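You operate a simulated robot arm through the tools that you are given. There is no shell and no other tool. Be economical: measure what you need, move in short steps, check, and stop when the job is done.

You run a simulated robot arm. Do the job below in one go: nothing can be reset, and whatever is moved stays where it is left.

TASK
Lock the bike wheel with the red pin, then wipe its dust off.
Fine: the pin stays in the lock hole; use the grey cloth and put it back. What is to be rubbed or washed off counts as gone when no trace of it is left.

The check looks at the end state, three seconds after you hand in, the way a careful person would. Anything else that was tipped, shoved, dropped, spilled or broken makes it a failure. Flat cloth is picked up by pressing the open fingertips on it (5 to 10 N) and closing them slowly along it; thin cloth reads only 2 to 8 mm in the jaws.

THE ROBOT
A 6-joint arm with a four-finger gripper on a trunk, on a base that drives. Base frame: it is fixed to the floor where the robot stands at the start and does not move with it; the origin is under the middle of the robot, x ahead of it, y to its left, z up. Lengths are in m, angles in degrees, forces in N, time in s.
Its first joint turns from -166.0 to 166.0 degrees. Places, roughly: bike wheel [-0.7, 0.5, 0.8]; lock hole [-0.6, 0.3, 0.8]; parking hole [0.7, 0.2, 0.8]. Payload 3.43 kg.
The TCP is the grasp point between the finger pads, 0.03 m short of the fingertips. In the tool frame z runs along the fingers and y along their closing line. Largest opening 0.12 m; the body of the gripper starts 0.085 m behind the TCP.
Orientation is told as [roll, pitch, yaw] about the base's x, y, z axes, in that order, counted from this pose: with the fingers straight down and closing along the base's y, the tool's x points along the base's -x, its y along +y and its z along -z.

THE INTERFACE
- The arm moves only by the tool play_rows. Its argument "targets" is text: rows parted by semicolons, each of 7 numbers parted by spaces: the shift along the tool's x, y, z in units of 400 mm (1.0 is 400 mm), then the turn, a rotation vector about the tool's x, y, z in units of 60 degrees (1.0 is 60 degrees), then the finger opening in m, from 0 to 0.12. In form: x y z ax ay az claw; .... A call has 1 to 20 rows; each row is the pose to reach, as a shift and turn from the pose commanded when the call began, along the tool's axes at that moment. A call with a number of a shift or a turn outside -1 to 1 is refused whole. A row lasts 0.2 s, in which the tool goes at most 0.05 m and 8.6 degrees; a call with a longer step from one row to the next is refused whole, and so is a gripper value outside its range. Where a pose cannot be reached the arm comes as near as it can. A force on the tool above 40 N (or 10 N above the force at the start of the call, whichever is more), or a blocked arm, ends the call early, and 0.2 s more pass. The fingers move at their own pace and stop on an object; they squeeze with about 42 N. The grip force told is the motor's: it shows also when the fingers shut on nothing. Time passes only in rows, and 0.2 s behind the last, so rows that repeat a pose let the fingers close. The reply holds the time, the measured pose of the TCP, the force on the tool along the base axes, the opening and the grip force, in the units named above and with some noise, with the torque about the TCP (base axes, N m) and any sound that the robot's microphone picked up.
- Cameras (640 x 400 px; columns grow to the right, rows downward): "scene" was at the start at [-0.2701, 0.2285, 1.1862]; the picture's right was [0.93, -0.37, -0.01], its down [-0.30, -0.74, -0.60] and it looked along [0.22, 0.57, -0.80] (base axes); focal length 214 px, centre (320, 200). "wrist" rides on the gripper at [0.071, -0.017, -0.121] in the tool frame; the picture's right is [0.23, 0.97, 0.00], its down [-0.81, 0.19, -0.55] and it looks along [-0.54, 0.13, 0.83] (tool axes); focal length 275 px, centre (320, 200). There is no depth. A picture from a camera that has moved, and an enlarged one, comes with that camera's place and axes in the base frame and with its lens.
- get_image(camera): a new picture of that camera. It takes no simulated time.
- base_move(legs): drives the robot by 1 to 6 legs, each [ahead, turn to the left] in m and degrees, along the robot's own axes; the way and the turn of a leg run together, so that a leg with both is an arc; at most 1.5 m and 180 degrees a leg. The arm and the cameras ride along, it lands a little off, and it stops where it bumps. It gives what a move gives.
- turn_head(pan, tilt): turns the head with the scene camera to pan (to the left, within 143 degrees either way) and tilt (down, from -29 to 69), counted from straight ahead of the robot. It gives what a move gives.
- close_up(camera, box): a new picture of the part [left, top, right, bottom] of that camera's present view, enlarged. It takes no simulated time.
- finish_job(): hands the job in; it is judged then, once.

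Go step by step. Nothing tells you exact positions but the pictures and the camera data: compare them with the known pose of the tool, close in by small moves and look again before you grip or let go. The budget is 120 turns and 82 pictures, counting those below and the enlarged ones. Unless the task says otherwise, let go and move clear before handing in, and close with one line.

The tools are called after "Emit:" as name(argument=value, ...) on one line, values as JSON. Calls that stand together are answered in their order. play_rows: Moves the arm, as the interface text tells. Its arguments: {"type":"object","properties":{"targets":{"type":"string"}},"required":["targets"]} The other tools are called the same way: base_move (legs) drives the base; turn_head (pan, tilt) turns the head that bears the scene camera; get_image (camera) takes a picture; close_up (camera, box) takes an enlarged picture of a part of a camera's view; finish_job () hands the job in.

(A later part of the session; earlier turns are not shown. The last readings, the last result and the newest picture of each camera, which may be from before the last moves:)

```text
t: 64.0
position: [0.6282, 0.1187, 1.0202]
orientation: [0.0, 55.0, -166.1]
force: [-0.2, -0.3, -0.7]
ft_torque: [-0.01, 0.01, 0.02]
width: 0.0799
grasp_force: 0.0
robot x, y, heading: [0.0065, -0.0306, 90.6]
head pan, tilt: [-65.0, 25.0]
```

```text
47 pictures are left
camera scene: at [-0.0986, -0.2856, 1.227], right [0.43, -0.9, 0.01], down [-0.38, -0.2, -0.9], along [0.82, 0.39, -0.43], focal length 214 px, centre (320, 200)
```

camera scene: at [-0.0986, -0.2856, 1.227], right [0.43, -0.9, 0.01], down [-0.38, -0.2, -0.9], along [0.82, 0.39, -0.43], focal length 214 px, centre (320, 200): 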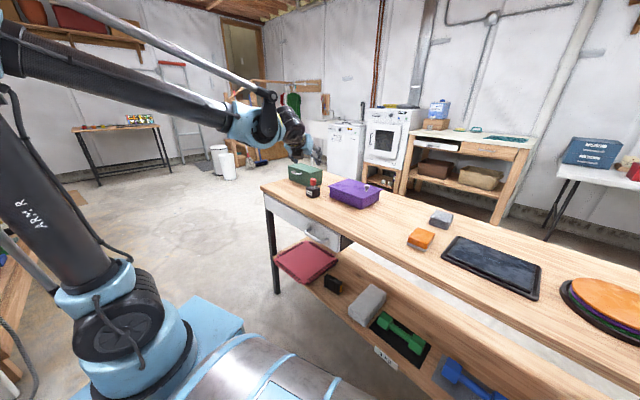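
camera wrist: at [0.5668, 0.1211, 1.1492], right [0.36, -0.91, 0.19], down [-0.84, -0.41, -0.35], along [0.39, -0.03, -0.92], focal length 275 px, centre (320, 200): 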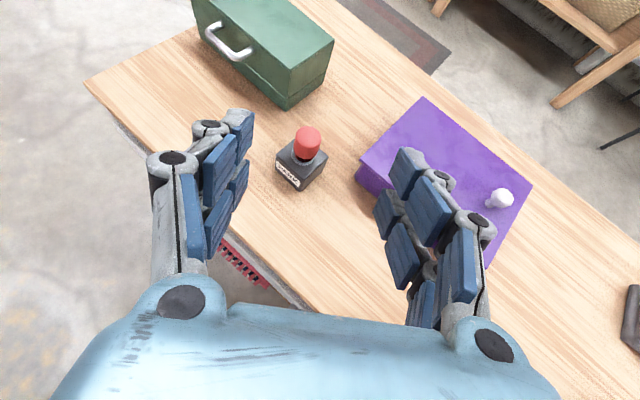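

The tilt is reachable. I'll line up on the pin head and approach along the tool axis, stopping short to check.

Emit:
play_rows(targets="-0.06 -0.006 0 0 0 0 0.075; -0.115 -0.012 0 0 0 0 0.075; -0.115 -0.012 0.1 0 0 0 0.075; -0.115 -0.012 0.2 0 0 0 0.075; -0.115 -0.012 0.29 0 0 0 0.075; -0.115 -0.012 0.29 0 0 0 0.075")

Emit:
get_image(camera="wrist")

```text
t: 65.4
position: [0.6911, 0.1404, 0.9145]
orientation: [0.0, 55.1, -166.1]
force: [0.5, 0.0, -0.4]
ft_torque: [0.02, -0.01, -0.02]
width: 0.0751
grasp_force: 0.0
robot x, y, heading: [0.003, -0.028, 90.9]
head pan, tilt: [-65.0, 25.0]
```

```text
46 pictures are left
camera wrist: at [0.631, 0.1441, 1.0447], right [0.36, -0.91, 0.19], down [-0.84, -0.41, -0.35], along [0.39, -0.03, -0.92], focal length 275 px, centre (320, 200)
```

wrist: 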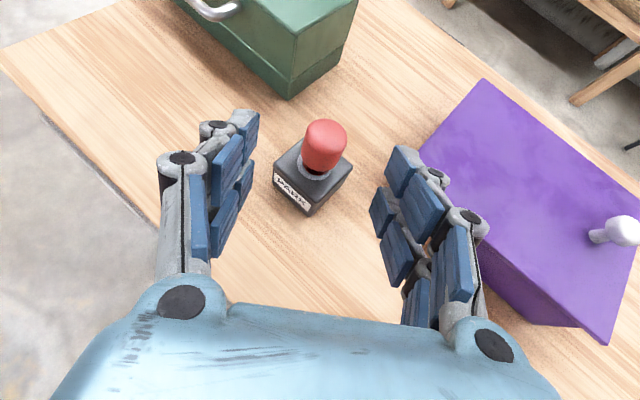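

The alignment is good, so I'll advance the last stretch and close on the head.

Emit:
play_rows(targets="0 0.004 0.06 0 0 0 0.075; 0 0.004 0.12 0 0 0 0.075; 0 0.004 0.165 0 0 0 0.075; 0 0.004 0.165 0 0 0 0.075; 0 0.004 0.165 0 0 0 0.04; 0 0.004 0.165 0 0 0 0.01; 0 0.004 0.165 0 0 0 0.0; 0 0.004 0.165 0 0 0 0.0")

Emit:
get_image(camera="wrist")

```text
t: 67.2
position: [0.7457, 0.1504, 0.8786]
orientation: [-0.1, 55.1, -166.1]
force: [8.2, -0.7, 19.3]
ft_torque: [-0.02, -0.45, -0.04]
width: 0.0274
grasp_force: 42.1
robot x, y, heading: [0.0052, -0.027, 91.0]
head pan, tilt: [-65.0, 25.0]
```

```text
45 pictures are left
camera wrist: at [0.6845, 0.1533, 1.008], right [0.36, -0.91, 0.19], down [-0.84, -0.41, -0.35], along [0.39, -0.03, -0.92], focal length 275 px, centre (320, 200)
```

wrist: 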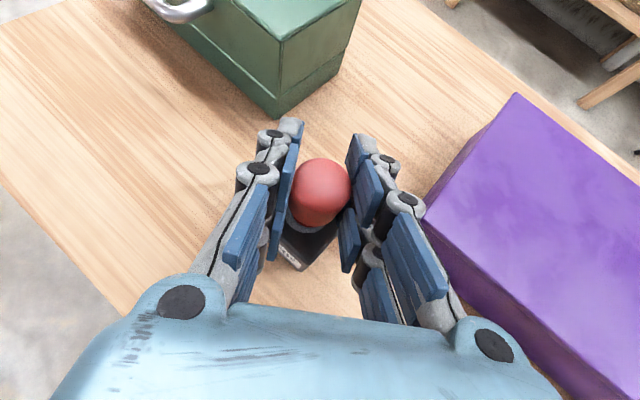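

The head is gripped. I'll lift vertically out of the hole.

Emit:
play_rows(targets="0.02 0 -0.014 0 0 0 0; 0.05 0 -0.035 0 0 0 0; 0.1 0 -0.07 0 0 0 0; 0.17 0 -0.119 0 0 0 0; 0.25 0 -0.175 0 0 0 0; 0.25 0 -0.175 0 0 0 0")

Emit:
get_image(camera="wrist")

Emit:
close_up(camera="scene", box=[270, 100, 370, 200])

```text
t: 68.6
position: [0.7451, 0.1501, 1.0011]
orientation: [-0.1, 55.0, -166.1]
force: [-0.9, -0.5, -0.6]
ft_torque: [-0.01, 0.01, 0.01]
width: 0.0275
grasp_force: 42.3
robot x, y, heading: [0.0038, -0.0284, 90.8]
head pan, tilt: [-65.0, 25.0]
```

```text
44 pictures are left
camera wrist: at [0.6857, 0.1536, 1.1303], right [0.36, -0.91, 0.19], down [-0.84, -0.41, -0.35], along [0.39, -0.03, -0.92], focal length 275 px, centre (320, 200)
```

wrist: 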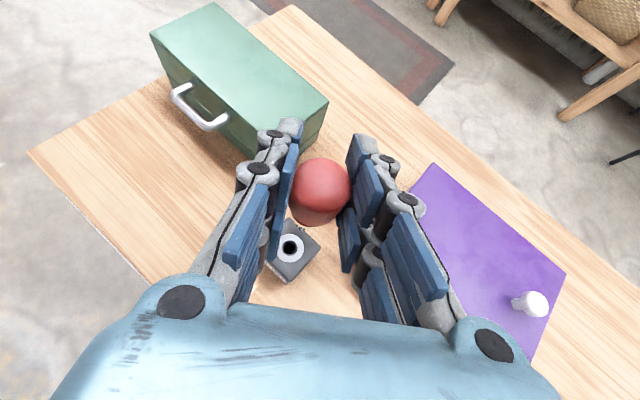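

```text
4.00 times, centred on (320, 150) of scene
camera zoom: at [-0.0986, -0.2856, 1.227], right [0.43, -0.9, 0.01], down [-0.38, -0.2, -0.9], along [0.82, 0.39, -0.43], focal length 858 px, centre (320, 400)
```

zoom: 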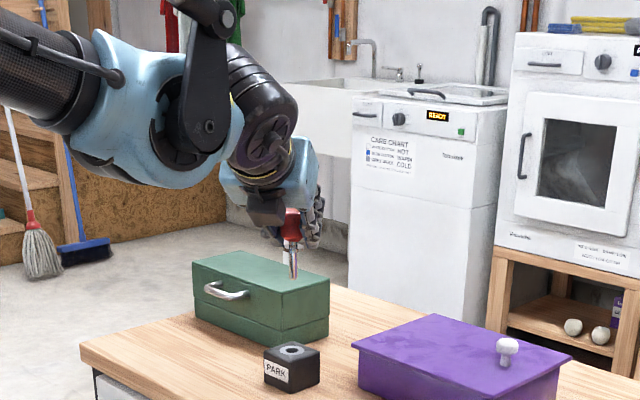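

The pin is now held vertically by the tilted tool. I'll raise it, then turn the base 15° right so the lock is in a comfortable range on the other side.

Emit:
play_rows(targets="0.07 0 -0.049 0 0 0 0; 0.14 0 -0.098 0 0 0 0; 0.205 0 -0.1435 0 0 0 0; 0.205 0 -0.1435 0 0 0 0")

Emit:
base_move(legs=[[0, -15]])

```text
t: 69.6
position: [0.7459, 0.1515, 1.1022]
orientation: [0.0, 55.0, -166.1]
force: [-0.2, -0.1, -1.6]
ft_torque: [0.02, -0.01, 0.01]
width: 0.0276
grasp_force: 42.0
robot x, y, heading: [0.0034, -0.0323, 90.6]
head pan, tilt: [-65.0, 25.0]
```

```text
t: 71.0
position: [0.768, -0.0494, 1.1023]
orientation: [0.0, 55.0, 178.7]
force: [-1.3, -0.3, 0.0]
ft_torque: [0.0, -0.01, 0.01]
width: 0.028
grasp_force: 41.9
robot x, y, heading: [0.0037, -0.032, 75.5]
head pan, tilt: [-65.0, 25.0]
```

Now I'll pull in a little and start swinging the arm around toward the lock in equal arcs.

Emit:
play_rows(targets="-0.05 -0.035 -0.07 0 0 0 0; -0.1 -0.07 -0.14 0 0 0 0; -0.15 -0.105 -0.21 0 0 0 0; -0.195 -0.1375 -0.278 0 0 0 0; -0.195 -0.1375 -0.278 0 0 0 0")

Emit:
play_rows(targets="0.0165 -0.1195 0.0235 0.064 0 -0.0448 0; 0.0274 -0.2405 0.0391 0.128 0 -0.0897 0; 0.0326 -0.3628 0.0465 0.192 0 -0.1345 0; 0.032 -0.4855 0.0457 0.256 0 -0.1794 0; 0.0255 -0.6078 0.0364 0.32 0 -0.2242 0; 0.0135 -0.728 0.0192 0.384 0 -0.2691 0; -0.0042 -0.847 -0.0059 0.448 0 -0.3139 0; -0.0276 -0.9633 -0.0393 0.512 0 -0.3588 0; -0.0276 -0.9633 -0.0393 0.512 0 -0.3588 0")

```text
t: 72.2
position: [0.6308, -0.0038, 1.104]
orientation: [-1.2, 55.3, 177.7]
force: [0.0, -1.1, -0.5]
ft_torque: [0.0, -0.02, -0.01]
width: 0.0276
grasp_force: 42.2
robot x, y, heading: [0.0038, -0.0261, 75.4]
head pan, tilt: [-65.0, 25.0]
```

```text
t: 74.2
position: [0.6166, 0.3819, 1.1101]
orientation: [-0.8, 55.6, -144.2]
force: [0.2, -0.4, -0.3]
ft_torque: [0.02, -0.01, -0.01]
width: 0.0276
grasp_force: 41.5
robot x, y, heading: [0.0032, -0.0342, 75.5]
head pan, tilt: [-65.0, 25.0]
```

The swing works cleanly, so I'll continue with three more arcs.

Emit:
play_rows(targets="0.0165 -0.1195 0.0235 0.064 0 -0.0448 0; 0.0274 -0.2405 0.0391 0.128 0 -0.0897 0; 0.0326 -0.3628 0.0465 0.192 0 -0.1345 0; 0.032 -0.4855 0.0457 0.256 0 -0.1794 0; 0.0255 -0.6078 0.0364 0.32 0 -0.2242 0; 0.0135 -0.728 0.0192 0.384 0 -0.2691 0; -0.0042 -0.847 -0.0059 0.448 0 -0.3139 0; -0.0276 -0.9633 -0.0393 0.512 0 -0.3588 0; -0.0276 -0.9633 -0.0393 0.512 0 -0.3588 0")

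Emit:
play_rows(targets="0.0165 -0.1195 0.0235 0.064 0 -0.0448 0; 0.0274 -0.2405 0.0391 0.128 0 -0.0897 0; 0.0326 -0.3628 0.0465 0.192 0 -0.1345 0; 0.032 -0.4855 0.0457 0.256 0 -0.1794 0; 0.0255 -0.6078 0.0364 0.32 0 -0.2242 0; 0.0135 -0.728 0.0192 0.384 0 -0.2691 0; -0.0042 -0.847 -0.0059 0.448 0 -0.3139 0; -0.0276 -0.9633 -0.0393 0.512 0 -0.3588 0; -0.0276 -0.9633 -0.0393 0.512 0 -0.3588 0")

Emit:
turn_head(pan=65, tilt=25)

Emit:
get_image(camera="scene")

```text
t: 76.2
position: [0.3759, 0.6813, 1.1131]
orientation: [0.0, 55.7, -106.2]
force: [-0.6, -0.1, 0.2]
ft_torque: [0.01, 0.0, 0.02]
width: 0.0275
grasp_force: 41.8
robot x, y, heading: [0.0057, -0.0275, 75.5]
head pan, tilt: [-65.0, 25.0]
```

```text
t: 78.2
position: [0.0004, 0.7712, 1.1119]
orientation: [0.7, 55.6, -67.9]
force: [0.5, 0.6, -1.0]
ft_torque: [-0.02, -0.02, 0.01]
width: 0.0276
grasp_force: 42.0
robot x, y, heading: [0.0048, -0.0301, 75.6]
head pan, tilt: [-65.0, 25.0]
```

```text
t: 80.3
position: [0.0018, 0.77, 1.1126]
orientation: [0.7, 55.6, -68.1]
force: [-0.5, -0.6, -0.1]
ft_torque: [0.0, -0.02, 0.01]
width: 0.0276
grasp_force: 41.8
robot x, y, heading: [0.0025, -0.0308, 75.5]
head pan, tilt: [65.0, 25.0]
```

```text
42 pictures are left
camera scene: at [-0.3247, -0.2076, 1.227], right [0.64, 0.77, -0.01], down [0.32, -0.28, -0.9], along [-0.7, 0.57, -0.43], focal length 214 px, centre (320, 200)
```

scene: 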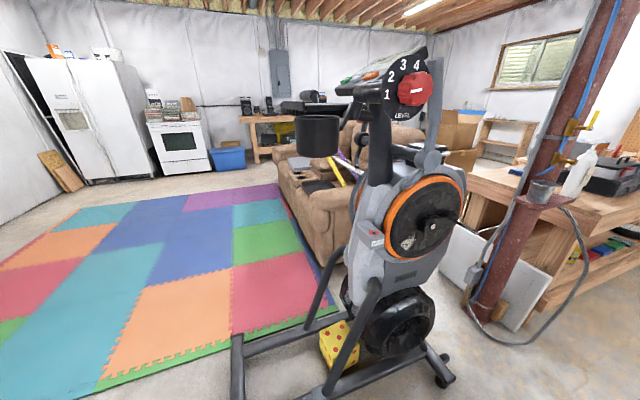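

The bike's handle, at about (-0.56, 0.31, 1.2), and its crank rod need clearance. I'll turn the base 20° right to gain distance and then finish the swing.

Emit:
base_move(legs=[[0, -20]])

Emit:
play_rows(targets="0.0165 -0.1195 0.0235 0.064 0 -0.0448 0; 0.0274 -0.2405 0.0391 0.128 0 -0.0897 0; 0.0326 -0.3628 0.0465 0.192 0 -0.1345 0; 0.032 -0.4855 0.0457 0.256 0 -0.1794 0; 0.0255 -0.6078 0.0364 0.32 0 -0.2242 0; 0.0135 -0.728 0.0192 0.384 0 -0.2691 0; -0.0042 -0.847 -0.0059 0.448 0 -0.3139 0; -0.0276 -0.9633 -0.0393 0.512 0 -0.3588 0; -0.0276 -0.9633 -0.0393 0.512 0 -0.3588 0")

```text
t: 81.9
position: [0.276, 0.7229, 1.1126]
orientation: [0.8, 55.6, -88.1]
force: [0.6, -0.3, -1.5]
ft_torque: [0.01, -0.04, 0.01]
width: 0.0279
grasp_force: 41.5
robot x, y, heading: [0.0021, -0.0266, 55.2]
head pan, tilt: [65.0, 25.0]
```

```text
t: 83.9
position: [-0.1154, 0.6851, 1.1156]
orientation: [2.4, 55.4, -49.3]
force: [-0.7, 0.4, -0.4]
ft_torque: [0.06, -0.04, 0.0]
width: 0.0275
grasp_force: 42.5
robot x, y, heading: [-0.0002, -0.0332, 55.4]
head pan, tilt: [65.0, 25.0]
```

Two more pieces of the arc should bring the pin in front of the lock.

Emit:
play_rows(targets="0.0165 -0.1195 0.0235 0.064 0 -0.0448 0; 0.0274 -0.2405 0.0391 0.128 0 -0.0897 0; 0.0326 -0.3628 0.0465 0.192 0 -0.1345 0; 0.032 -0.4855 0.0457 0.256 0 -0.1794 0; 0.0255 -0.6078 0.0364 0.32 0 -0.2242 0; 0.0135 -0.728 0.0192 0.384 0 -0.2691 0; -0.0042 -0.847 -0.0059 0.448 0 -0.3139 0; -0.0276 -0.9633 -0.0393 0.512 0 -0.3588 0; -0.0276 -0.9633 -0.0393 0.512 0 -0.3588 0")

Emit:
get_image(camera="scene")

```text
t: 85.9
position: [-0.4033, 0.4276, 1.107]
orientation: [2.3, 54.5, -11.8]
force: [0.7, 0.0, -0.3]
ft_torque: [0.0, 0.01, -0.03]
width: 0.0276
grasp_force: 42.0
robot x, y, heading: [0.003, -0.0281, 55.5]
head pan, tilt: [65.0, 25.0]
```

```text
41 pictures are left
camera scene: at [-0.3677, -0.0826, 1.2269], right [0.86, 0.51, -0.01], down [0.21, -0.37, -0.9], along [-0.46, 0.78, -0.43], focal length 214 px, centre (320, 200)
```

scene: 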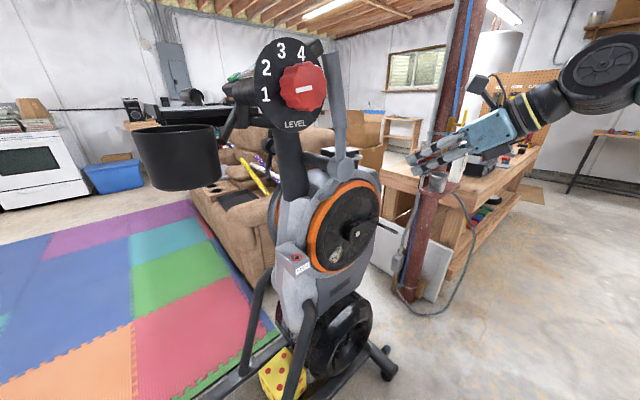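

The lock position is confirmed from this view as well. I'll swing the last bit in front of it, level the roll, and look with both cameras.

Emit:
play_rows(targets="-0.014 -0.088 0.03 0.05 0.002 -0.03 0; -0.028 -0.176 0.059 0.1 0.004 -0.06 0; -0.042 -0.264 0.088 0.15 0.006 -0.09 0; -0.056 -0.352 0.118 0.2 0.008 -0.12 0; -0.07 -0.44 0.1475 0.254 0.008 -0.151 0; -0.07 -0.44 0.1475 0.254 0.008 -0.151 0")

Emit:
get_image(camera="wrist")

Emit:
get_image(camera="scene")

```text
t: 87.3
position: [-0.4756, 0.2653, 1.0462]
orientation: [-0.2, 54.8, 3.7]
force: [0.7, 0.8, -0.6]
ft_torque: [-0.02, 0.0, -0.02]
width: 0.0279
grasp_force: 41.8
robot x, y, heading: [0.0064, -0.0318, 55.5]
head pan, tilt: [65.0, 25.0]
```

```text
40 pictures are left
camera wrist: at [-0.4179, 0.2534, 1.175], right [-0.2, 0.96, 0.19], down [0.9, 0.25, -0.34], along [-0.38, 0.1, -0.92], focal length 275 px, centre (320, 200)
```

wrist: 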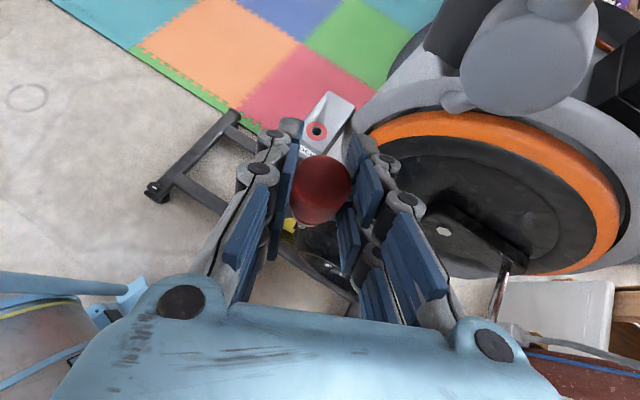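

```text
39 pictures are left
camera scene: at [-0.3677, -0.0827, 1.2269], right [0.86, 0.51, -0.01], down [0.21, -0.37, -0.9], along [-0.46, 0.78, -0.43], focal length 214 px, centre (320, 200)
```

scene: 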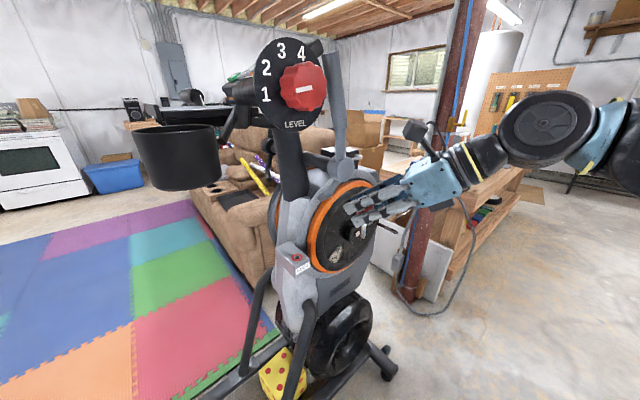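

The wrist camera puts the lock at (-0.648, 0.263). I'll go down in front of it first, then check before moving over the hole.

Emit:
play_rows(targets="-0.05 0 0.08 0 0 0 0; -0.1 0 0.16 0 0 0 0; -0.153 0.002 0.2425 0 0 0 0; -0.153 0.002 0.2425 0 0 0 0")

Emit:
get_image(camera="wrist")

Emit:
close_up(camera="scene", box=[250, 100, 450, 300])

```text
t: 88.3
position: [-0.5187, 0.2627, 0.9396]
orientation: [-0.3, 54.8, 3.8]
force: [0.6, 0.1, -0.4]
ft_torque: [-0.02, 0.0, 0.01]
width: 0.0278
grasp_force: 42.2
robot x, y, heading: [-0.0034, -0.0245, 55.4]
head pan, tilt: [65.0, 25.0]
```

```text
38 pictures are left
camera wrist: at [-0.4618, 0.2525, 1.0686], right [-0.2, 0.96, 0.19], down [0.9, 0.25, -0.34], along [-0.38, 0.1, -0.92], focal length 275 px, centre (320, 200)
```

wrist: 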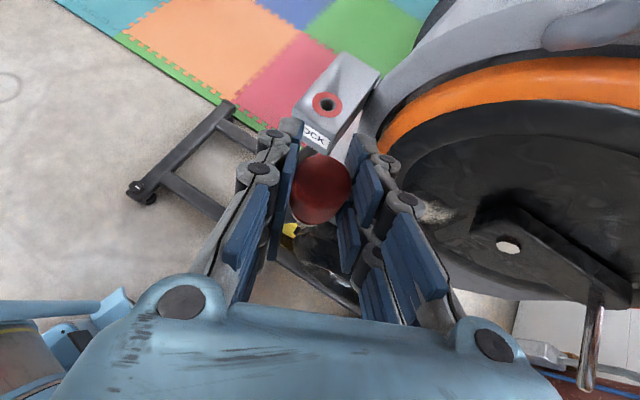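

```text
2.00 times, centred on (350, 200) of scene
camera zoom: at [-0.3677, -0.0828, 1.2269], right [0.86, 0.51, -0.01], down [0.21, -0.37, -0.9], along [-0.46, 0.78, -0.43], focal length 429 px, centre (260, 200)
```

zoom: 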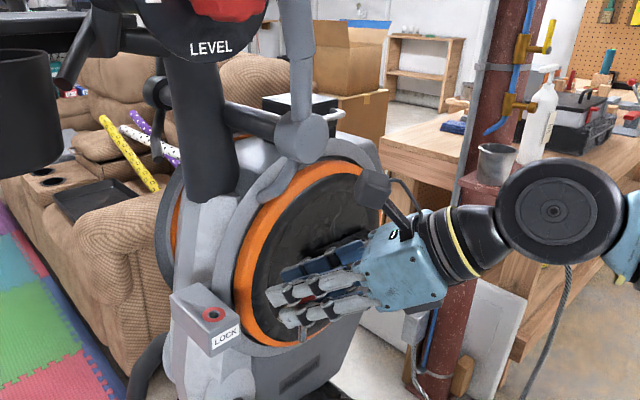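

The path is clear. I'll move over the hole with the pin tip just above it and look again.

Emit:
play_rows(targets="0.05 0.005 0.064 0 0 0 0; 0.1 0.01 0.128 0 0 0 0; 0.15 0.015 0.192 0 0 0 0; 0.185 0.019 0.24 0 0 0 0; 0.185 0.019 0.24 0 0 0 0")

Emit:
get_image(camera="wrist")

Emit:
close_up(camera="scene", box=[250, 180, 370, 300])

```text
t: 89.5
position: [-0.6433, 0.2632, 0.9435]
orientation: [-0.2, 54.9, 3.8]
force: [0.2, 0.3, -0.5]
ft_torque: [0.01, -0.02, 0.0]
width: 0.0275
grasp_force: 41.8
robot x, y, heading: [0.0051, -0.0317, 55.5]
head pan, tilt: [65.0, 25.0]
```

```text
36 pictures are left
camera wrist: at [-0.5854, 0.2506, 1.0726], right [-0.2, 0.96, 0.19], down [0.9, 0.25, -0.34], along [-0.38, 0.1, -0.92], focal length 275 px, centre (320, 200)
```

wrist: 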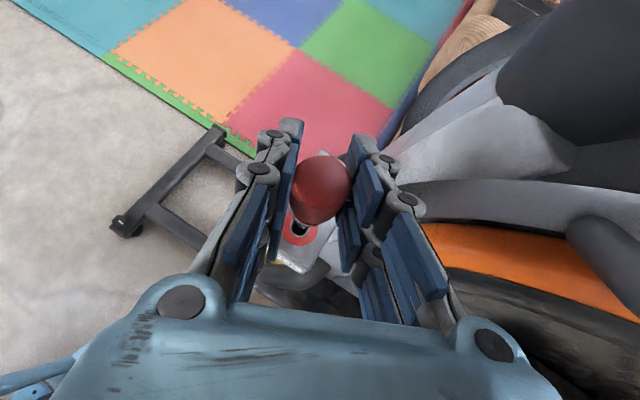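

```text
3.33 times, centred on (310, 240) of scene
camera zoom: at [-0.3678, -0.0829, 1.2269], right [0.86, 0.51, -0.01], down [0.21, -0.37, -0.9], along [-0.46, 0.78, -0.43], focal length 715 px, centre (353, 67)
```

zoom: 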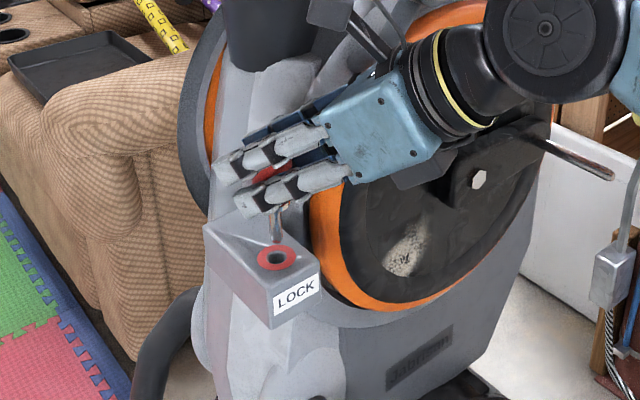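

The tip hovers right at the hole. One close wrist view to judge the centring.

Emit:
close_up(camera="wrist", box=[260, 180, 360, 280])

```text
4.00 times, centred on (310, 230) of wrist
camera zoom: at [-0.5854, 0.2506, 1.0726], right [-0.2, 0.96, 0.19], down [0.9, 0.25, -0.34], along [-0.38, 0.1, -0.92], focal length 1101 px, centre (360, 80)
```

zoom: 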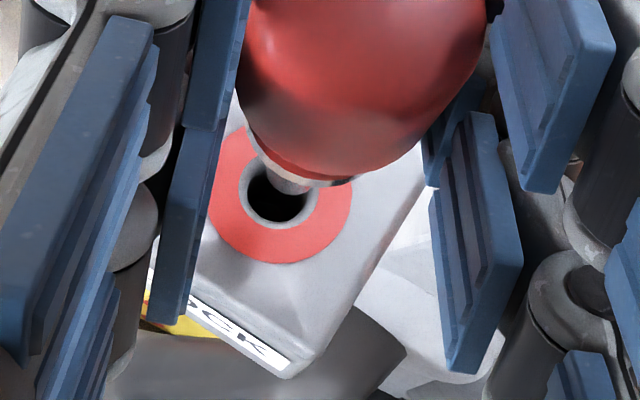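

It is nearly centred. I'll lower it in small steps while watching the force.

Emit:
play_rows(targets="0.0015 0.001 0.002 0 0 0 0; -0.02 0.001 0.0165 0 0 0 0; -0.04 0.001 0.031 0 0 0 0; -0.04 0.001 0.031 0 0 0 0")

```text
t: 90.5
position: [-0.6446, 0.264, 0.9231]
orientation: [-0.2, 54.8, 3.8]
force: [-0.3, 0.0, -0.5]
ft_torque: [0.01, 0.01, -0.01]
width: 0.0274
grasp_force: 42.0
robot x, y, heading: [0.0, -0.0292, 55.4]
head pan, tilt: [65.0, 25.0]
```

No contact yet, so I'll continue.

Emit:
play_rows(targets="-0.015 0 0.0105 0 0 0 0; -0.03 0 0.021 0 0 0 0; -0.03 0 0.021 0 0 0 0")

Emit:
close_up(camera="wrist", box=[260, 180, 360, 280])

Emit:
close_up(camera="scene", box=[260, 210, 340, 290])

```text
t: 91.3
position: [-0.6422, 0.2632, 0.909]
orientation: [-0.2, 54.8, 3.7]
force: [-3.5, -3.3, 0.4]
ft_torque: [-0.11, 0.19, 0.01]
width: 0.0275
grasp_force: 42.5
robot x, y, heading: [-0.0002, -0.0286, 55.5]
head pan, tilt: [65.0, 25.0]
```

```text
4.00 times, centred on (310, 230) of wrist
camera zoom: at [-0.5856, 0.2512, 1.0382], right [-0.2, 0.96, 0.19], down [0.9, 0.25, -0.34], along [-0.38, 0.1, -0.92], focal length 1101 px, centre (360, 80)
```

zoom: 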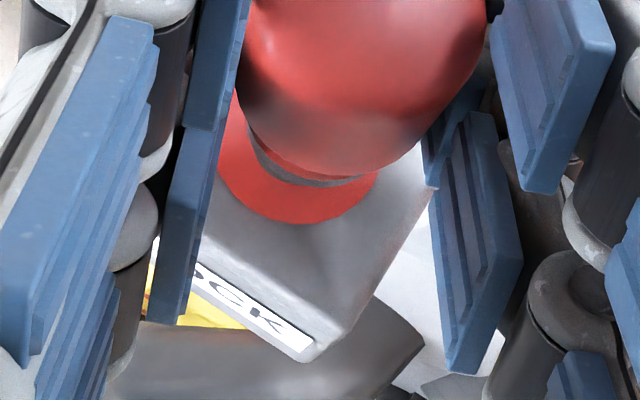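

```text
5.00 times, centred on (300, 250) of scene
camera zoom: at [-0.3679, -0.0829, 1.2269], right [0.86, 0.51, -0.01], down [0.21, -0.37, -0.9], along [-0.46, 0.78, -0.43], focal length 1072 px, centre (420, -50)
```

zoom: 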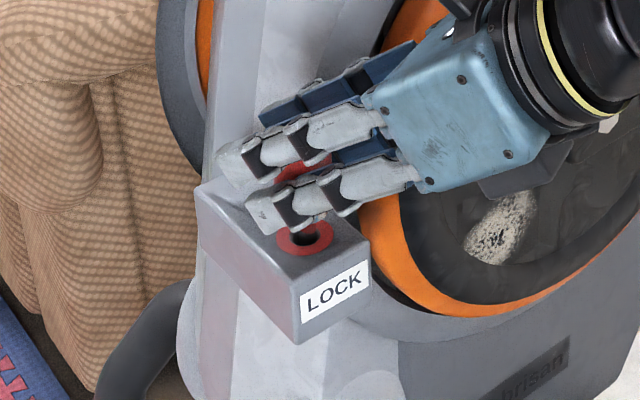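

It has entered the hole with slight side contact. I'll shift a millimetre with the force and push on down.

Emit:
play_rows(targets="0.003 -0.0035 0.004 0 0 0 0; -0.01 -0.0035 0.013 0 0 0 0; -0.022 -0.0035 0.0205 0 0 0 0; -0.0325 -0.0035 0.0285 0 0 0 0; -0.0325 -0.0035 0.0285 0 0 0 0")

```text
t: 92.5
position: [-0.6454, 0.2619, 0.8926]
orientation: [-0.1, 55.0, 3.9]
force: [2.4, 5.8, 30.2]
ft_torque: [0.34, 0.13, 0.12]
width: 0.0272
grasp_force: 41.9
robot x, y, heading: [0.0028, -0.0298, 55.5]
head pan, tilt: [65.0, 25.0]
```

There is 30 N upward, so it has reached the bottom or its collar. I'll look before releasing.

Emit:
close_up(camera="scene", box=[260, 210, 340, 290])

Emit:
close_up(camera="wrist", box=[240, 150, 380, 290])

```text
5.00 times, centred on (300, 250) of scene
camera zoom: at [-0.3669, -0.0829, 1.2272], right [0.86, 0.51, -0.01], down [0.21, -0.37, -0.9], along [-0.46, 0.78, -0.43], focal length 1072 px, centre (420, -50)
```

zoom: 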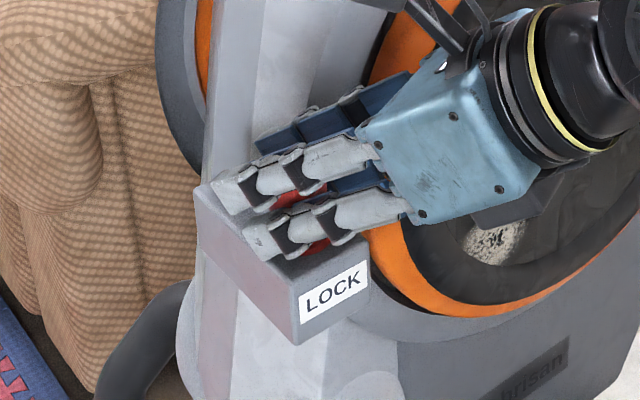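

```text
2.86 times, centred on (310, 220) of wrist
camera zoom: at [-0.5873, 0.2494, 1.022], right [-0.2, 0.96, 0.19], down [0.9, 0.25, -0.35], along [-0.38, 0.1, -0.92], focal length 786 px, centre (349, 143)
```

zoom: 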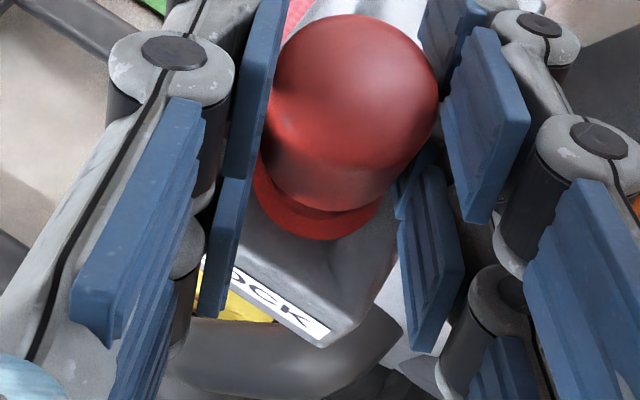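

The head sits right over the red ring. I'll ease the load, open, and back out along the tool axis.

Emit:
play_rows(targets="0.006 0 -0.004 0 0 0 0; 0.006 0 -0.004 0 0 0 0.03; 0.006 0 -0.004 0 0 0 0.05; 0.006 0 -0.004 0 0 0 0.065; 0.006 0 -0.004 0 0 0 0.065; 0.006 0 -0.08 0 0 0 0.065; 0.006 0 -0.18 0 0 0 0.065; 0.006 0 -0.29 0 0 0 0.065; 0.006 0 -0.4 0 0 0 0.065; 0.006 0 -0.4 0 0 0 0.065")

Emit:
get_image(camera="wrist")

Emit:
close_up(camera="scene", box=[250, 200, 350, 300])

```text
t: 94.7
position: [-0.5149, 0.2708, 0.9886]
orientation: [-0.2, 54.8, 3.8]
force: [0.2, 1.1, 0.6]
ft_torque: [-0.03, 0.03, 0.01]
width: 0.0651
grasp_force: 0.0
robot x, y, heading: [0.0054, -0.0303, 55.3]
head pan, tilt: [65.0, 25.0]
```

```text
29 pictures are left
camera wrist: at [-0.456, 0.2586, 1.1166], right [-0.2, 0.96, 0.19], down [0.9, 0.25, -0.34], along [-0.38, 0.1, -0.92], focal length 275 px, centre (320, 200)
```

wrist: 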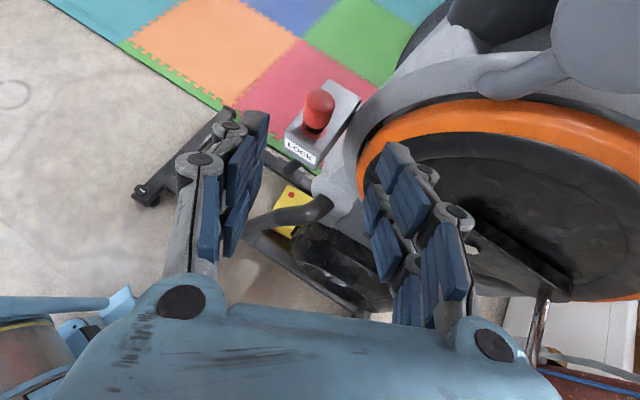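

```text
4.00 times, centred on (300, 250) of scene
camera zoom: at [-0.3677, -0.0828, 1.2269], right [0.86, 0.51, -0.01], down [0.21, -0.37, -0.9], along [-0.46, 0.78, -0.43], focal length 858 px, centre (400, 0)
```

zoom: 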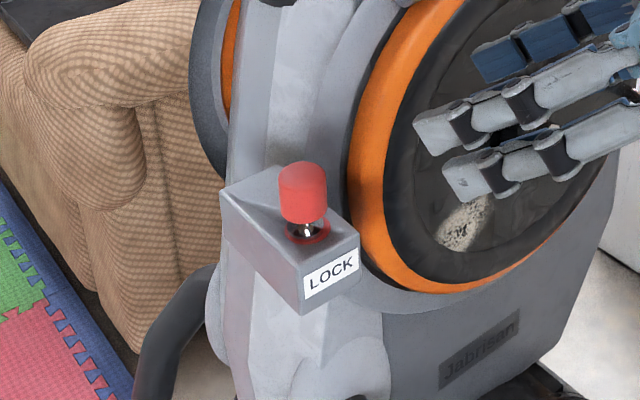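

The pin is locked in place. Next is the cloth: I'll back off and turn the base right about 150° so the arm faces the bench near the cloth.

Emit:
play_rows(targets="-0.05 0 -0.07 0 0 0 0.065; -0.1 0 -0.14 0 0 0 0.065; -0.144 0 -0.204 0 0 0 0.065; -0.06 0 -0.26 0 0 0 0.065; 0.02 0 -0.319 0 0 0 0.065; 0.02 0 -0.319 0 0 0 0.065")

Emit:
base_move(legs=[[0, -150]])

Emit:
get_image(camera="wrist")

```text
t: 96.1
position: [-0.4167, 0.2756, 1.0675]
orientation: [-0.2, 54.8, 3.7]
force: [-0.1, 0.0, 0.4]
ft_torque: [0.0, -0.02, -0.03]
width: 0.0649
grasp_force: 0.0
robot x, y, heading: [-0.0009, -0.0306, 55.3]
head pan, tilt: [65.0, 25.0]
```

```text
t: 103.4
position: [0.5173, -0.0657, 1.0657]
orientation: [-0.1, 54.8, -143.7]
force: [0.5, -0.7, 0.4]
ft_torque: [-0.01, -0.02, 0.07]
width: 0.0653
grasp_force: 0.0
robot x, y, heading: [0.0157, -0.0345, -91.9]
head pan, tilt: [65.0, 25.0]
```

```text
27 pictures are left
camera wrist: at [0.4615, -0.086, 1.1952], right [0.68, -0.71, 0.19], down [-0.63, -0.7, -0.35], along [0.37, 0.12, -0.92], focal length 275 px, centre (320, 200)
```

wrist: 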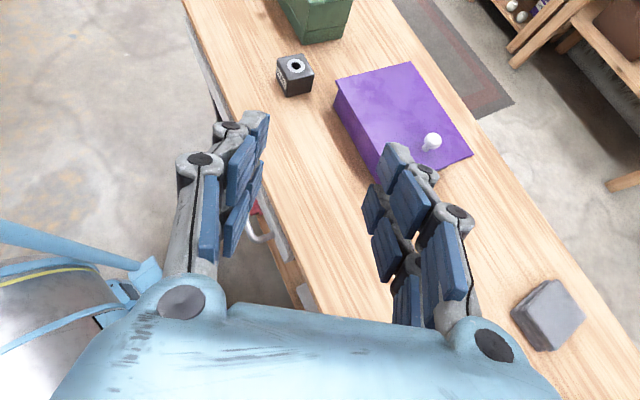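

The bench is in reach and the folded grey cloth is at about (0.744, -0.398), roughly 9 × 7 cm. I'll bring the tool upright and go above it.

Emit:
play_rows(targets="0 0 0 0 -0.13 0 0.1; 0 0 0 0 -0.26 0 0.1; 0 0 0 0 -0.39 0 0.1; 0 0 0 0 -0.52 0 0.1; 0 0 0 0 -0.65 0 0.1; 0 0 0 0 -0.78 0 0.1; 0 0 0 0 -0.913 0 0.1; 0 0 0 0 -0.913 0 0.1")

Emit:
play_rows(targets="0 0.11 0.03 0 0 0.054 0.1; -0.01 0.22 0.06 0 0 0.108 0.1; -0.01 0.33 0.09 0 0 0.162 0.1; -0.02 0.44 0.12 0 0 0.216 0.1; -0.02 0.55 0.15 0 0 0.27 0.1; -0.03 0.66 0.18 0 0 0.324 0.1; -0.03 0.77 0.21 0 0 0.378 0.1; -0.034 0.88 0.25 0 0 0.432 0.1; -0.034 0.99 0.29 0 0 0.488 0.1; -0.034 0.99 0.29 0 0 0.488 0.1")

Emit:
get_image(camera="wrist")

```text
t: 105.2
position: [0.5187, -0.0526, 1.0674]
orientation: [0.5, -0.4, -143.6]
force: [-0.5, -0.4, 0.0]
ft_torque: [0.0, -0.01, -0.03]
width: 0.1
grasp_force: 0.2
robot x, y, heading: [0.015, -0.0315, -92.2]
head pan, tilt: [65.0, 25.0]
```

```text
t: 107.4
position: [0.7401, -0.3822, 0.9517]
orientation: [0.6, -0.1, -173.0]
force: [-0.1, 0.3, -0.2]
ft_torque: [-0.02, 0.0, -0.02]
width: 0.0998
grasp_force: 0.1
robot x, y, heading: [0.0126, -0.0305, -92.0]
head pan, tilt: [65.0, 25.0]
```

```text
26 pictures are left
camera wrist: at [0.809, -0.354, 1.0731], right [0.35, -0.94, 0.01], down [-0.78, -0.28, 0.56], along [-0.52, -0.2, -0.83], focal length 275 px, centre (320, 200)
```

wrist: 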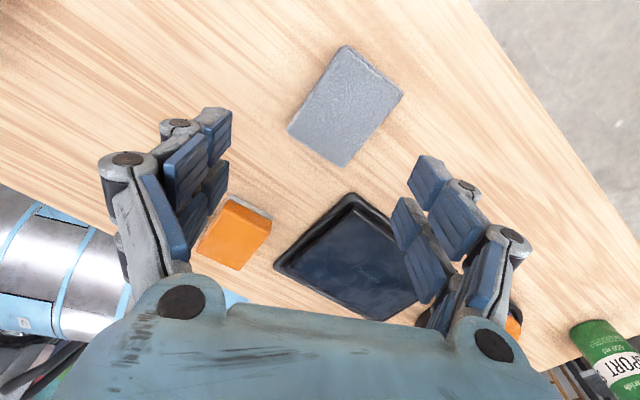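

The cloth is centred at about (0.748, -0.404). I'll go down above it with the fingers about 45 mm apart, then press gently in small steps.

Emit:
play_rows(targets="0.013 0.057 0 0 0 0 0.045; 0.013 0.057 0.1 0 0 0 0.045; 0.013 0.057 0.2 0 0 0 0.045; 0.013 0.057 0.235 0 0 0 0.045; 0.013 0.057 0.235 0 0 0 0.045")

Emit:
get_image(camera="wrist")

```text
t: 108.6
position: [0.7512, -0.4037, 0.8593]
orientation: [0.6, 0.0, -172.9]
force: [4.0, 3.1, 25.3]
ft_torque: [0.45, -0.06, -0.02]
width: 0.046
grasp_force: 1.2
robot x, y, heading: [0.0166, -0.0333, -92.1]
head pan, tilt: [65.0, 25.0]
```

```text
25 pictures are left
camera wrist: at [0.8191, -0.3756, 0.9804], right [0.35, -0.94, 0.01], down [-0.78, -0.29, 0.56], along [-0.52, -0.2, -0.83], focal length 275 px, centre (320, 200)
```

wrist: 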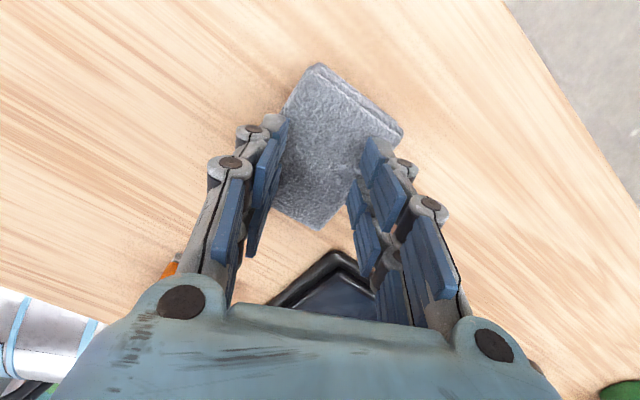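

Contact is already at 25 N, so the stack is higher than thought. I'll ease up to the 5–10 N range.

Emit:
play_rows(targets="0 0 -0.006 0 0 0 0.045; 0 0 -0.006 0 0 0 0.045")

```text
t: 109.2
position: [0.7491, -0.4039, 0.8607]
orientation: [0.6, -0.2, -172.9]
force: [0.5, -0.8, 0.2]
ft_torque: [-0.02, 0.01, 0.01]
width: 0.0452
grasp_force: 0.2
robot x, y, heading: [0.0131, -0.0318, -92.3]
head pan, tilt: [65.0, 25.0]
```

I'll press down about 1 mm and read again.

Emit:
play_rows(targets="0 0 0.003 0 0 0 0.045; 0 0 0.003 0 0 0 0.045")

```text
t: 109.8
position: [0.7498, -0.4033, 0.8599]
orientation: [0.5, -0.1, -172.9]
force: [-0.1, 0.6, -0.1]
ft_torque: [0.01, 0.02, 0.04]
width: 0.0451
grasp_force: 0.0
robot x, y, heading: [0.0169, -0.0323, -92.0]
head pan, tilt: [65.0, 25.0]
```

Emit:
play_rows(targets="0 0 0.0015 0 0 0 0.045; 0 0 0.0015 0 0 0 0.045")

```text
t: 110.4
position: [0.751, -0.4055, 0.859]
orientation: [0.5, -0.1, -172.8]
force: [-0.1, -0.6, 1.9]
ft_torque: [0.04, 0.05, -0.03]
width: 0.0449
grasp_force: 0.0
robot x, y, heading: [0.0148, -0.0316, -92.0]
head pan, tilt: [65.0, 25.0]
```

Emit:
play_rows(targets="0 0 0.001 0 0 0 0.045; 0 0 0.001 0 0 0 0.045")

```text
t: 111.0
position: [0.7514, -0.4035, 0.8599]
orientation: [0.7, -0.1, -172.8]
force: [0.8, -0.9, 4.6]
ft_torque: [0.13, -0.02, -0.01]
width: 0.0452
grasp_force: 0.1
robot x, y, heading: [0.0116, -0.0336, -92.0]
head pan, tilt: [65.0, 25.0]
```

About 5 N now. I'll add a touch more and close slowly along the cloth.

Emit:
play_rows(targets="0 0 0.001 0 0 0 0.045; 0 0 0.001 0 0 0 0.042; 0 0 0.001 0 0 0 0.039; 0 0 0.001 0 0 0 0.036; 0 0 0.001 0 0 0 0.033; 0 0 0.001 0 0 0 0.03; 0 0 0.001 0 0 0 0.027; 0 0 0.001 0 0 0 0.024; 0 0 0.001 0 0 0 0.021; 0 0 0.001 0 0 0 0.018; 0 0 0.001 0 0 0 0.015; 0 0 0.001 0 0 0 0.012; 0 0 0.001 0 0 0 0.009; 0 0 0.001 0 0 0 0.006; 0 0 0.001 0 0 0 0.003; 0 0 0.001 0 0 0 0; 0 0 0.001 0 0 0 0; 0 0 0.001 0 0 0 0")

Emit:
get_image(camera="wrist")

```text
t: 114.8
position: [0.751, -0.404, 0.8596]
orientation: [0.5, -0.1, -173.0]
force: [-0.2, 0.8, -0.4]
ft_torque: [0.0, 0.0, 0.0]
width: 0.0002
grasp_force: 33.4
robot x, y, heading: [0.0156, -0.0369, -92.1]
head pan, tilt: [65.0, 25.0]
```

```text
24 pictures are left
camera wrist: at [0.8187, -0.3766, 0.9808], right [0.35, -0.94, 0.01], down [-0.78, -0.29, 0.56], along [-0.52, -0.2, -0.83], focal length 275 px, centre (320, 200)
```

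wrist: 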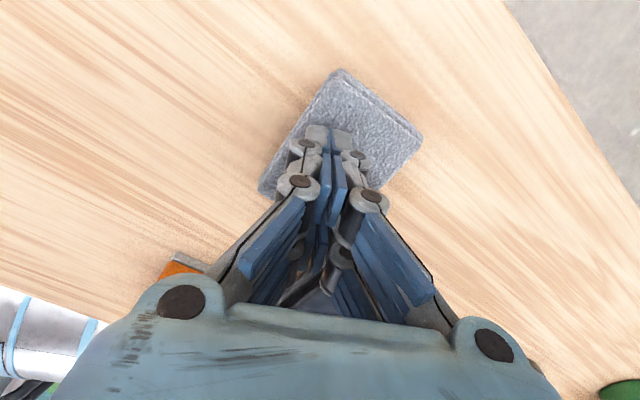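

The stack is firm, so nothing pinched. I'll lift, open wide, align the fingers with its sides, and grip it across its short width instead.

Emit:
play_rows(targets="0 0 -0.08 0 0 0 0; 0 0 -0.15 0 0 0 0.05; 0 0 -0.15 0 0 0.1 0.09; 0 0 -0.15 0 0 0.175 0.11; 0 0 -0.15 0 0 0.175 0.11; 0 0 -0.15 0 0 0.175 0.11")

Emit:
get_image(camera="wrist")

```text
t: 116.2
position: [0.7486, -0.4139, 0.9194]
orientation: [0.2, 0.0, 177.4]
force: [-0.3, 1.1, -0.1]
ft_torque: [-0.01, -0.02, 0.03]
width: 0.1099
grasp_force: 0.1
out of reach, approached as far as the arm can: row 4, 5, 6
robot x, y, heading: [0.0141, -0.0363, -92.0]
head pan, tilt: [65.0, 25.0]
```

```text
23 pictures are left
camera wrist: at [0.8202, -0.3991, 1.0411], right [0.19, -0.98, 0.01], down [-0.82, -0.15, 0.55], along [-0.54, -0.11, -0.83], focal length 275 px, centre (320, 200)
```

wrist: 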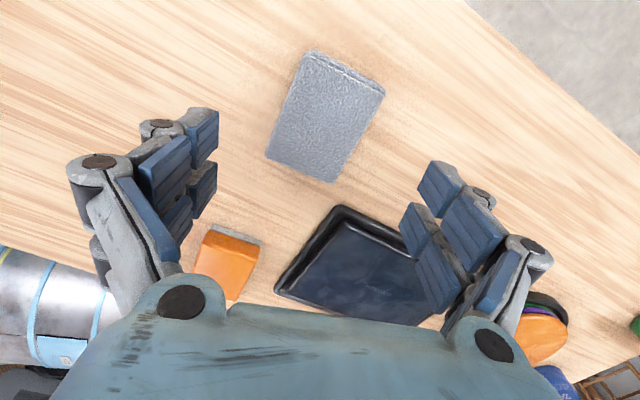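

The stack is at about (0.750, -0.4145). I'll back off the joint limit a little, lower around it, and close.

Emit:
play_rows(targets="0 0.026 -0.15 0 0 -0.05 0.11; 0 0.026 -0.05 0 0 -0.05 0.11; 0 0.026 0.02 0 0 -0.05 0.11; 0 0.026 0.02 0 0 -0.05 0.11")

```text
refused: row 1 steps farther than a row can; nothing moved
```

Emit:
play_rows(targets="0 0.026 0 0 0 -0.05 0.11; 0 0.026 0.08 0 0 -0.05 0.11; 0 0.026 0.14 0 0 -0.05 0.11; 0 0.026 0.195 0 0 -0.05 0.11; 0 0.026 0.195 0 0 -0.05 0.11")

Emit:
get_image(camera="wrist")

```text
t: 117.4
position: [0.7466, -0.4235, 0.8423]
orientation: [0.6, -0.1, 179.6]
force: [-0.1, -0.6, -0.4]
ft_torque: [-0.01, -0.02, 0.01]
width: 0.1101
grasp_force: 0.0
robot x, y, heading: [0.0196, -0.0329, -92.1]
head pan, tilt: [65.0, 25.0]
```

```text
22 pictures are left
camera wrist: at [0.8182, -0.4055, 0.9632], right [0.22, -0.97, 0.01], down [-0.81, -0.18, 0.56], along [-0.54, -0.13, -0.83], focal length 275 px, centre (320, 200)
```

wrist: 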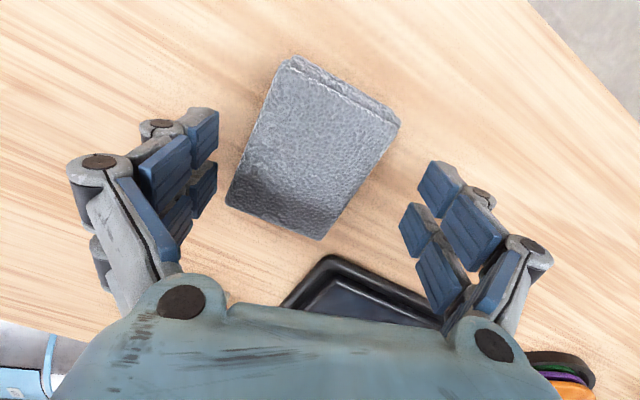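

The fingers straddle the stack, slightly off its centre. I'll shift 16 mm forward and close on it.

Emit:
play_rows(targets="0.04 -0.008 0 0 0 0 0.11; 0.04 -0.008 0 0 0 0 0.11; 0.04 -0.008 0 0 0 0 0.09; 0.04 -0.008 0 0 0 0 0.075; 0.04 -0.008 0 0 0 0 0.06; 0.04 -0.008 0 0 0 0 0.045; 0.04 -0.008 0 0 0 0 0.03; 0.04 -0.008 0 0 0 0 0.015; 0.04 -0.008 0 0 0 0 0.0; 0.04 -0.008 0 0 0 0 0.0; 0.04 -0.008 0 0 0 0 0.0")

Emit:
get_image(camera="wrist")

```text
t: 119.8
position: [0.7633, -0.4203, 0.843]
orientation: [0.6, 0.0, 179.6]
force: [0.8, -0.9, 13.9]
ft_torque: [0.01, 0.02, -0.32]
width: 0.0712
grasp_force: 41.8
robot x, y, heading: [0.0171, -0.0358, -92.1]
head pan, tilt: [65.0, 25.0]
```

```text
21 pictures are left
camera wrist: at [0.8351, -0.402, 0.9643], right [0.22, -0.97, 0.01], down [-0.81, -0.18, 0.55], along [-0.54, -0.13, -0.83], focal length 275 px, centre (320, 200)
```

wrist: 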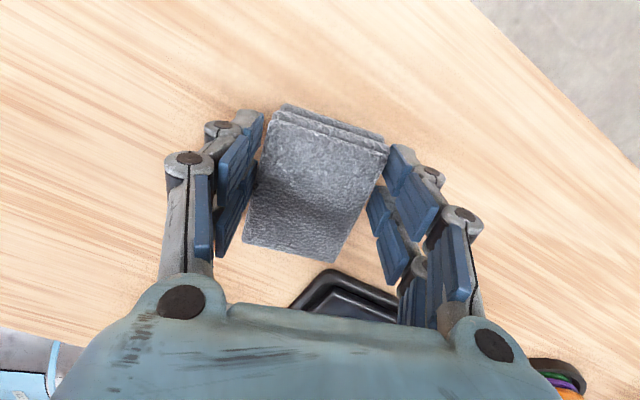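

It is gripped at 71 mm with full force. I'll lift and check that it holds.

Emit:
play_rows(targets="0 0 -0.05 0 0 0 0; 0 0 -0.12 0 0 0 0; 0 0 -0.22 0 0 0 0; 0 0 -0.33 0 0 0 0; 0 0 -0.45 0 0 0 0; 0 0 -0.55 0 0 0 0; 0 0 -0.55 0 0 0 0")

Emit:
get_image(camera="wrist")

```text
t: 121.4
position: [0.7644, -0.4189, 1.062]
orientation: [0.6, 0.0, 179.7]
force: [0.1, 0.0, -0.4]
ft_torque: [0.03, -0.02, -0.03]
width: 0.0675
grasp_force: 42.3
robot x, y, heading: [0.0172, -0.0321, -92.0]
head pan, tilt: [65.0, 25.0]
```

```text
20 pictures are left
camera wrist: at [0.836, -0.3999, 1.1837], right [0.22, -0.97, 0.01], down [-0.81, -0.18, 0.55], along [-0.54, -0.13, -0.83], focal length 275 px, centre (320, 200)
```

wrist: 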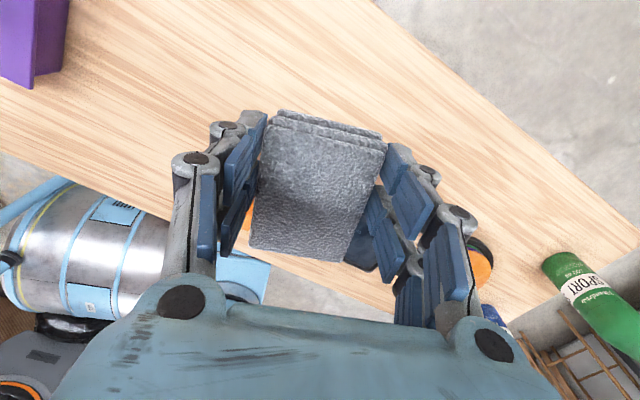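

The cloth is held firmly and sticks out about 16 mm past the fingertips. I'll retract, unwind the wrist by 90° to stay clear of the joint limit, and then turn the base to face the wheel.

Emit:
play_rows(targets="-0.05 -0.1 -0.02 0 0 -0.08 0; -0.1 -0.2 -0.04 0 0 -0.16 0; -0.16 -0.3 -0.06 0 0 -0.24 0; -0.21 -0.4 -0.08 0 0 -0.32 0; -0.26 -0.5 -0.08 0 0 -0.4 0; -0.32 -0.6 -0.08 0 0 -0.48 0; -0.37 -0.7 -0.08 0 0 -0.56 0; -0.42 -0.8 -0.08 0 0 -0.64 0; -0.47 -0.9 -0.08 0 0 -0.72 0; -0.5275 -1.0 -0.08 0 0 -0.8 0; -0.5275 -1.0 -0.08 0 0 -0.8 0")

Emit:
play_rows(targets="0 0 0 0 0 -0.12 0; 0 0 0 0 0 -0.24 0; 0 0 0 0 0 -0.36 0; 0 0 0 0 0 -0.48 0; 0 0 0 0 0 -0.6 0; 0 0 0 0 0 -0.7 0; 0 0 0 0 0 -0.7 0")

Emit:
base_move(legs=[[0, 127]])

Emit:
turn_head(pan=80, tilt=30)

Emit:
get_image(camera="scene")

```text
t: 123.8
position: [0.5539, -0.0191, 1.0907]
orientation: [0.5, -0.4, -132.3]
force: [0.4, 0.3, -0.7]
ft_torque: [-0.01, -0.03, -0.04]
width: 0.0673
grasp_force: 41.7
robot x, y, heading: [0.0165, -0.035, -92.0]
head pan, tilt: [65.0, 25.0]
```

```text
t: 125.4
position: [0.5572, -0.0175, 1.089]
orientation: [0.0, -0.6, -90.3]
force: [0.2, -1.0, -0.5]
ft_torque: [0.04, -0.02, -0.03]
width: 0.0672
grasp_force: 41.9
robot x, y, heading: [0.015, -0.0336, -92.3]
head pan, tilt: [65.0, 25.0]
```

```text
t: 131.8
position: [-0.3174, 0.3942, 1.0896]
orientation: [0.0, -0.6, 36.1]
force: [0.3, 0.2, 0.4]
ft_torque: [0.01, 0.02, 0.0]
width: 0.067
grasp_force: 42.1
robot x, y, heading: [0.0174, -0.0399, 34.2]
head pan, tilt: [65.0, 25.0]
```

```text
t: 132.5
position: [-0.3286, 0.3863, 1.089]
orientation: [0.0, -1.3, 36.2]
force: [-0.6, -0.1, -0.7]
ft_torque: [-0.02, 0.01, -0.03]
width: 0.067
grasp_force: 41.8
robot x, y, heading: [0.0194, -0.038, 34.5]
head pan, tilt: [80.0, 30.0]
```

```text
19 pictures are left
camera scene: at [-0.3665, 0.0349, 1.2193], right [0.91, 0.41, -0.01], down [0.2, -0.46, -0.86], along [-0.36, 0.79, -0.5], focal length 214 px, centre (320, 200)
```

scene: 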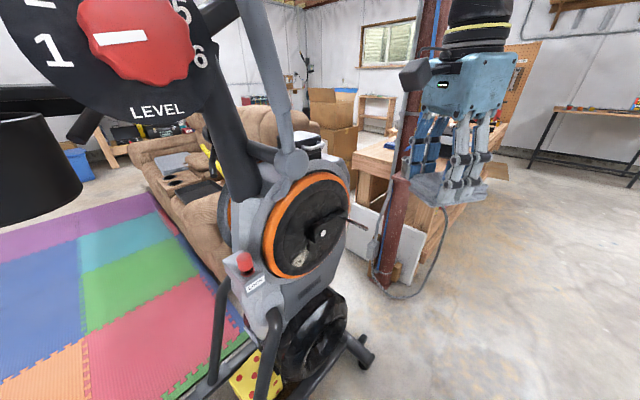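

I see the locked wheel with the dust below left of its hub. I'll line up the direction, then tilt the tool toward the wheel in stages.

Emit:
play_rows(targets="0.05 0.01 0.045 0 0 -0.1 0; 0.1 0.02 0.09 0 0 -0.2 0; 0.145 0.03 0.135 0 0 -0.3 0; 0.19 0.04 0.18 0 0 -0.4 0; 0.24 0.053 0.225 0 0 -0.5 0; 0.24 0.053 0.225 0 0 -0.5 0")

Emit:
play_rows(targets="0 0 0 -0.12 0 0 0; 0 0 0 -0.24 0 0 0; 0 0 0 -0.36 0 0 0; 0 0 0 -0.48 0 0 0; 0 0 0 -0.6 0 0 0; 0 0 0 -0.72 0 0 0; 0 0 0 -0.84 0 0 0; 0 0 0 -0.96 0 0 0; 0 0 0 -0.96 0 0 0")

```text
t: 133.9
position: [-0.4167, 0.3474, 0.9986]
orientation: [-0.7, -1.0, 66.1]
force: [0.3, -0.6, -0.7]
ft_torque: [0.01, 0.02, -0.01]
width: 0.0672
grasp_force: 42.5
robot x, y, heading: [0.0195, -0.04, 34.3]
head pan, tilt: [80.0, 30.0]
```

```text
t: 135.9
position: [-0.4175, 0.349, 0.9979]
orientation: [57.1, -1.1, 66.1]
force: [0.8, 0.4, 0.6]
ft_torque: [-0.01, 0.01, -0.03]
width: 0.0672
grasp_force: 42.0
robot x, y, heading: [0.0164, -0.0412, 34.4]
head pan, tilt: [80.0, 30.0]
```

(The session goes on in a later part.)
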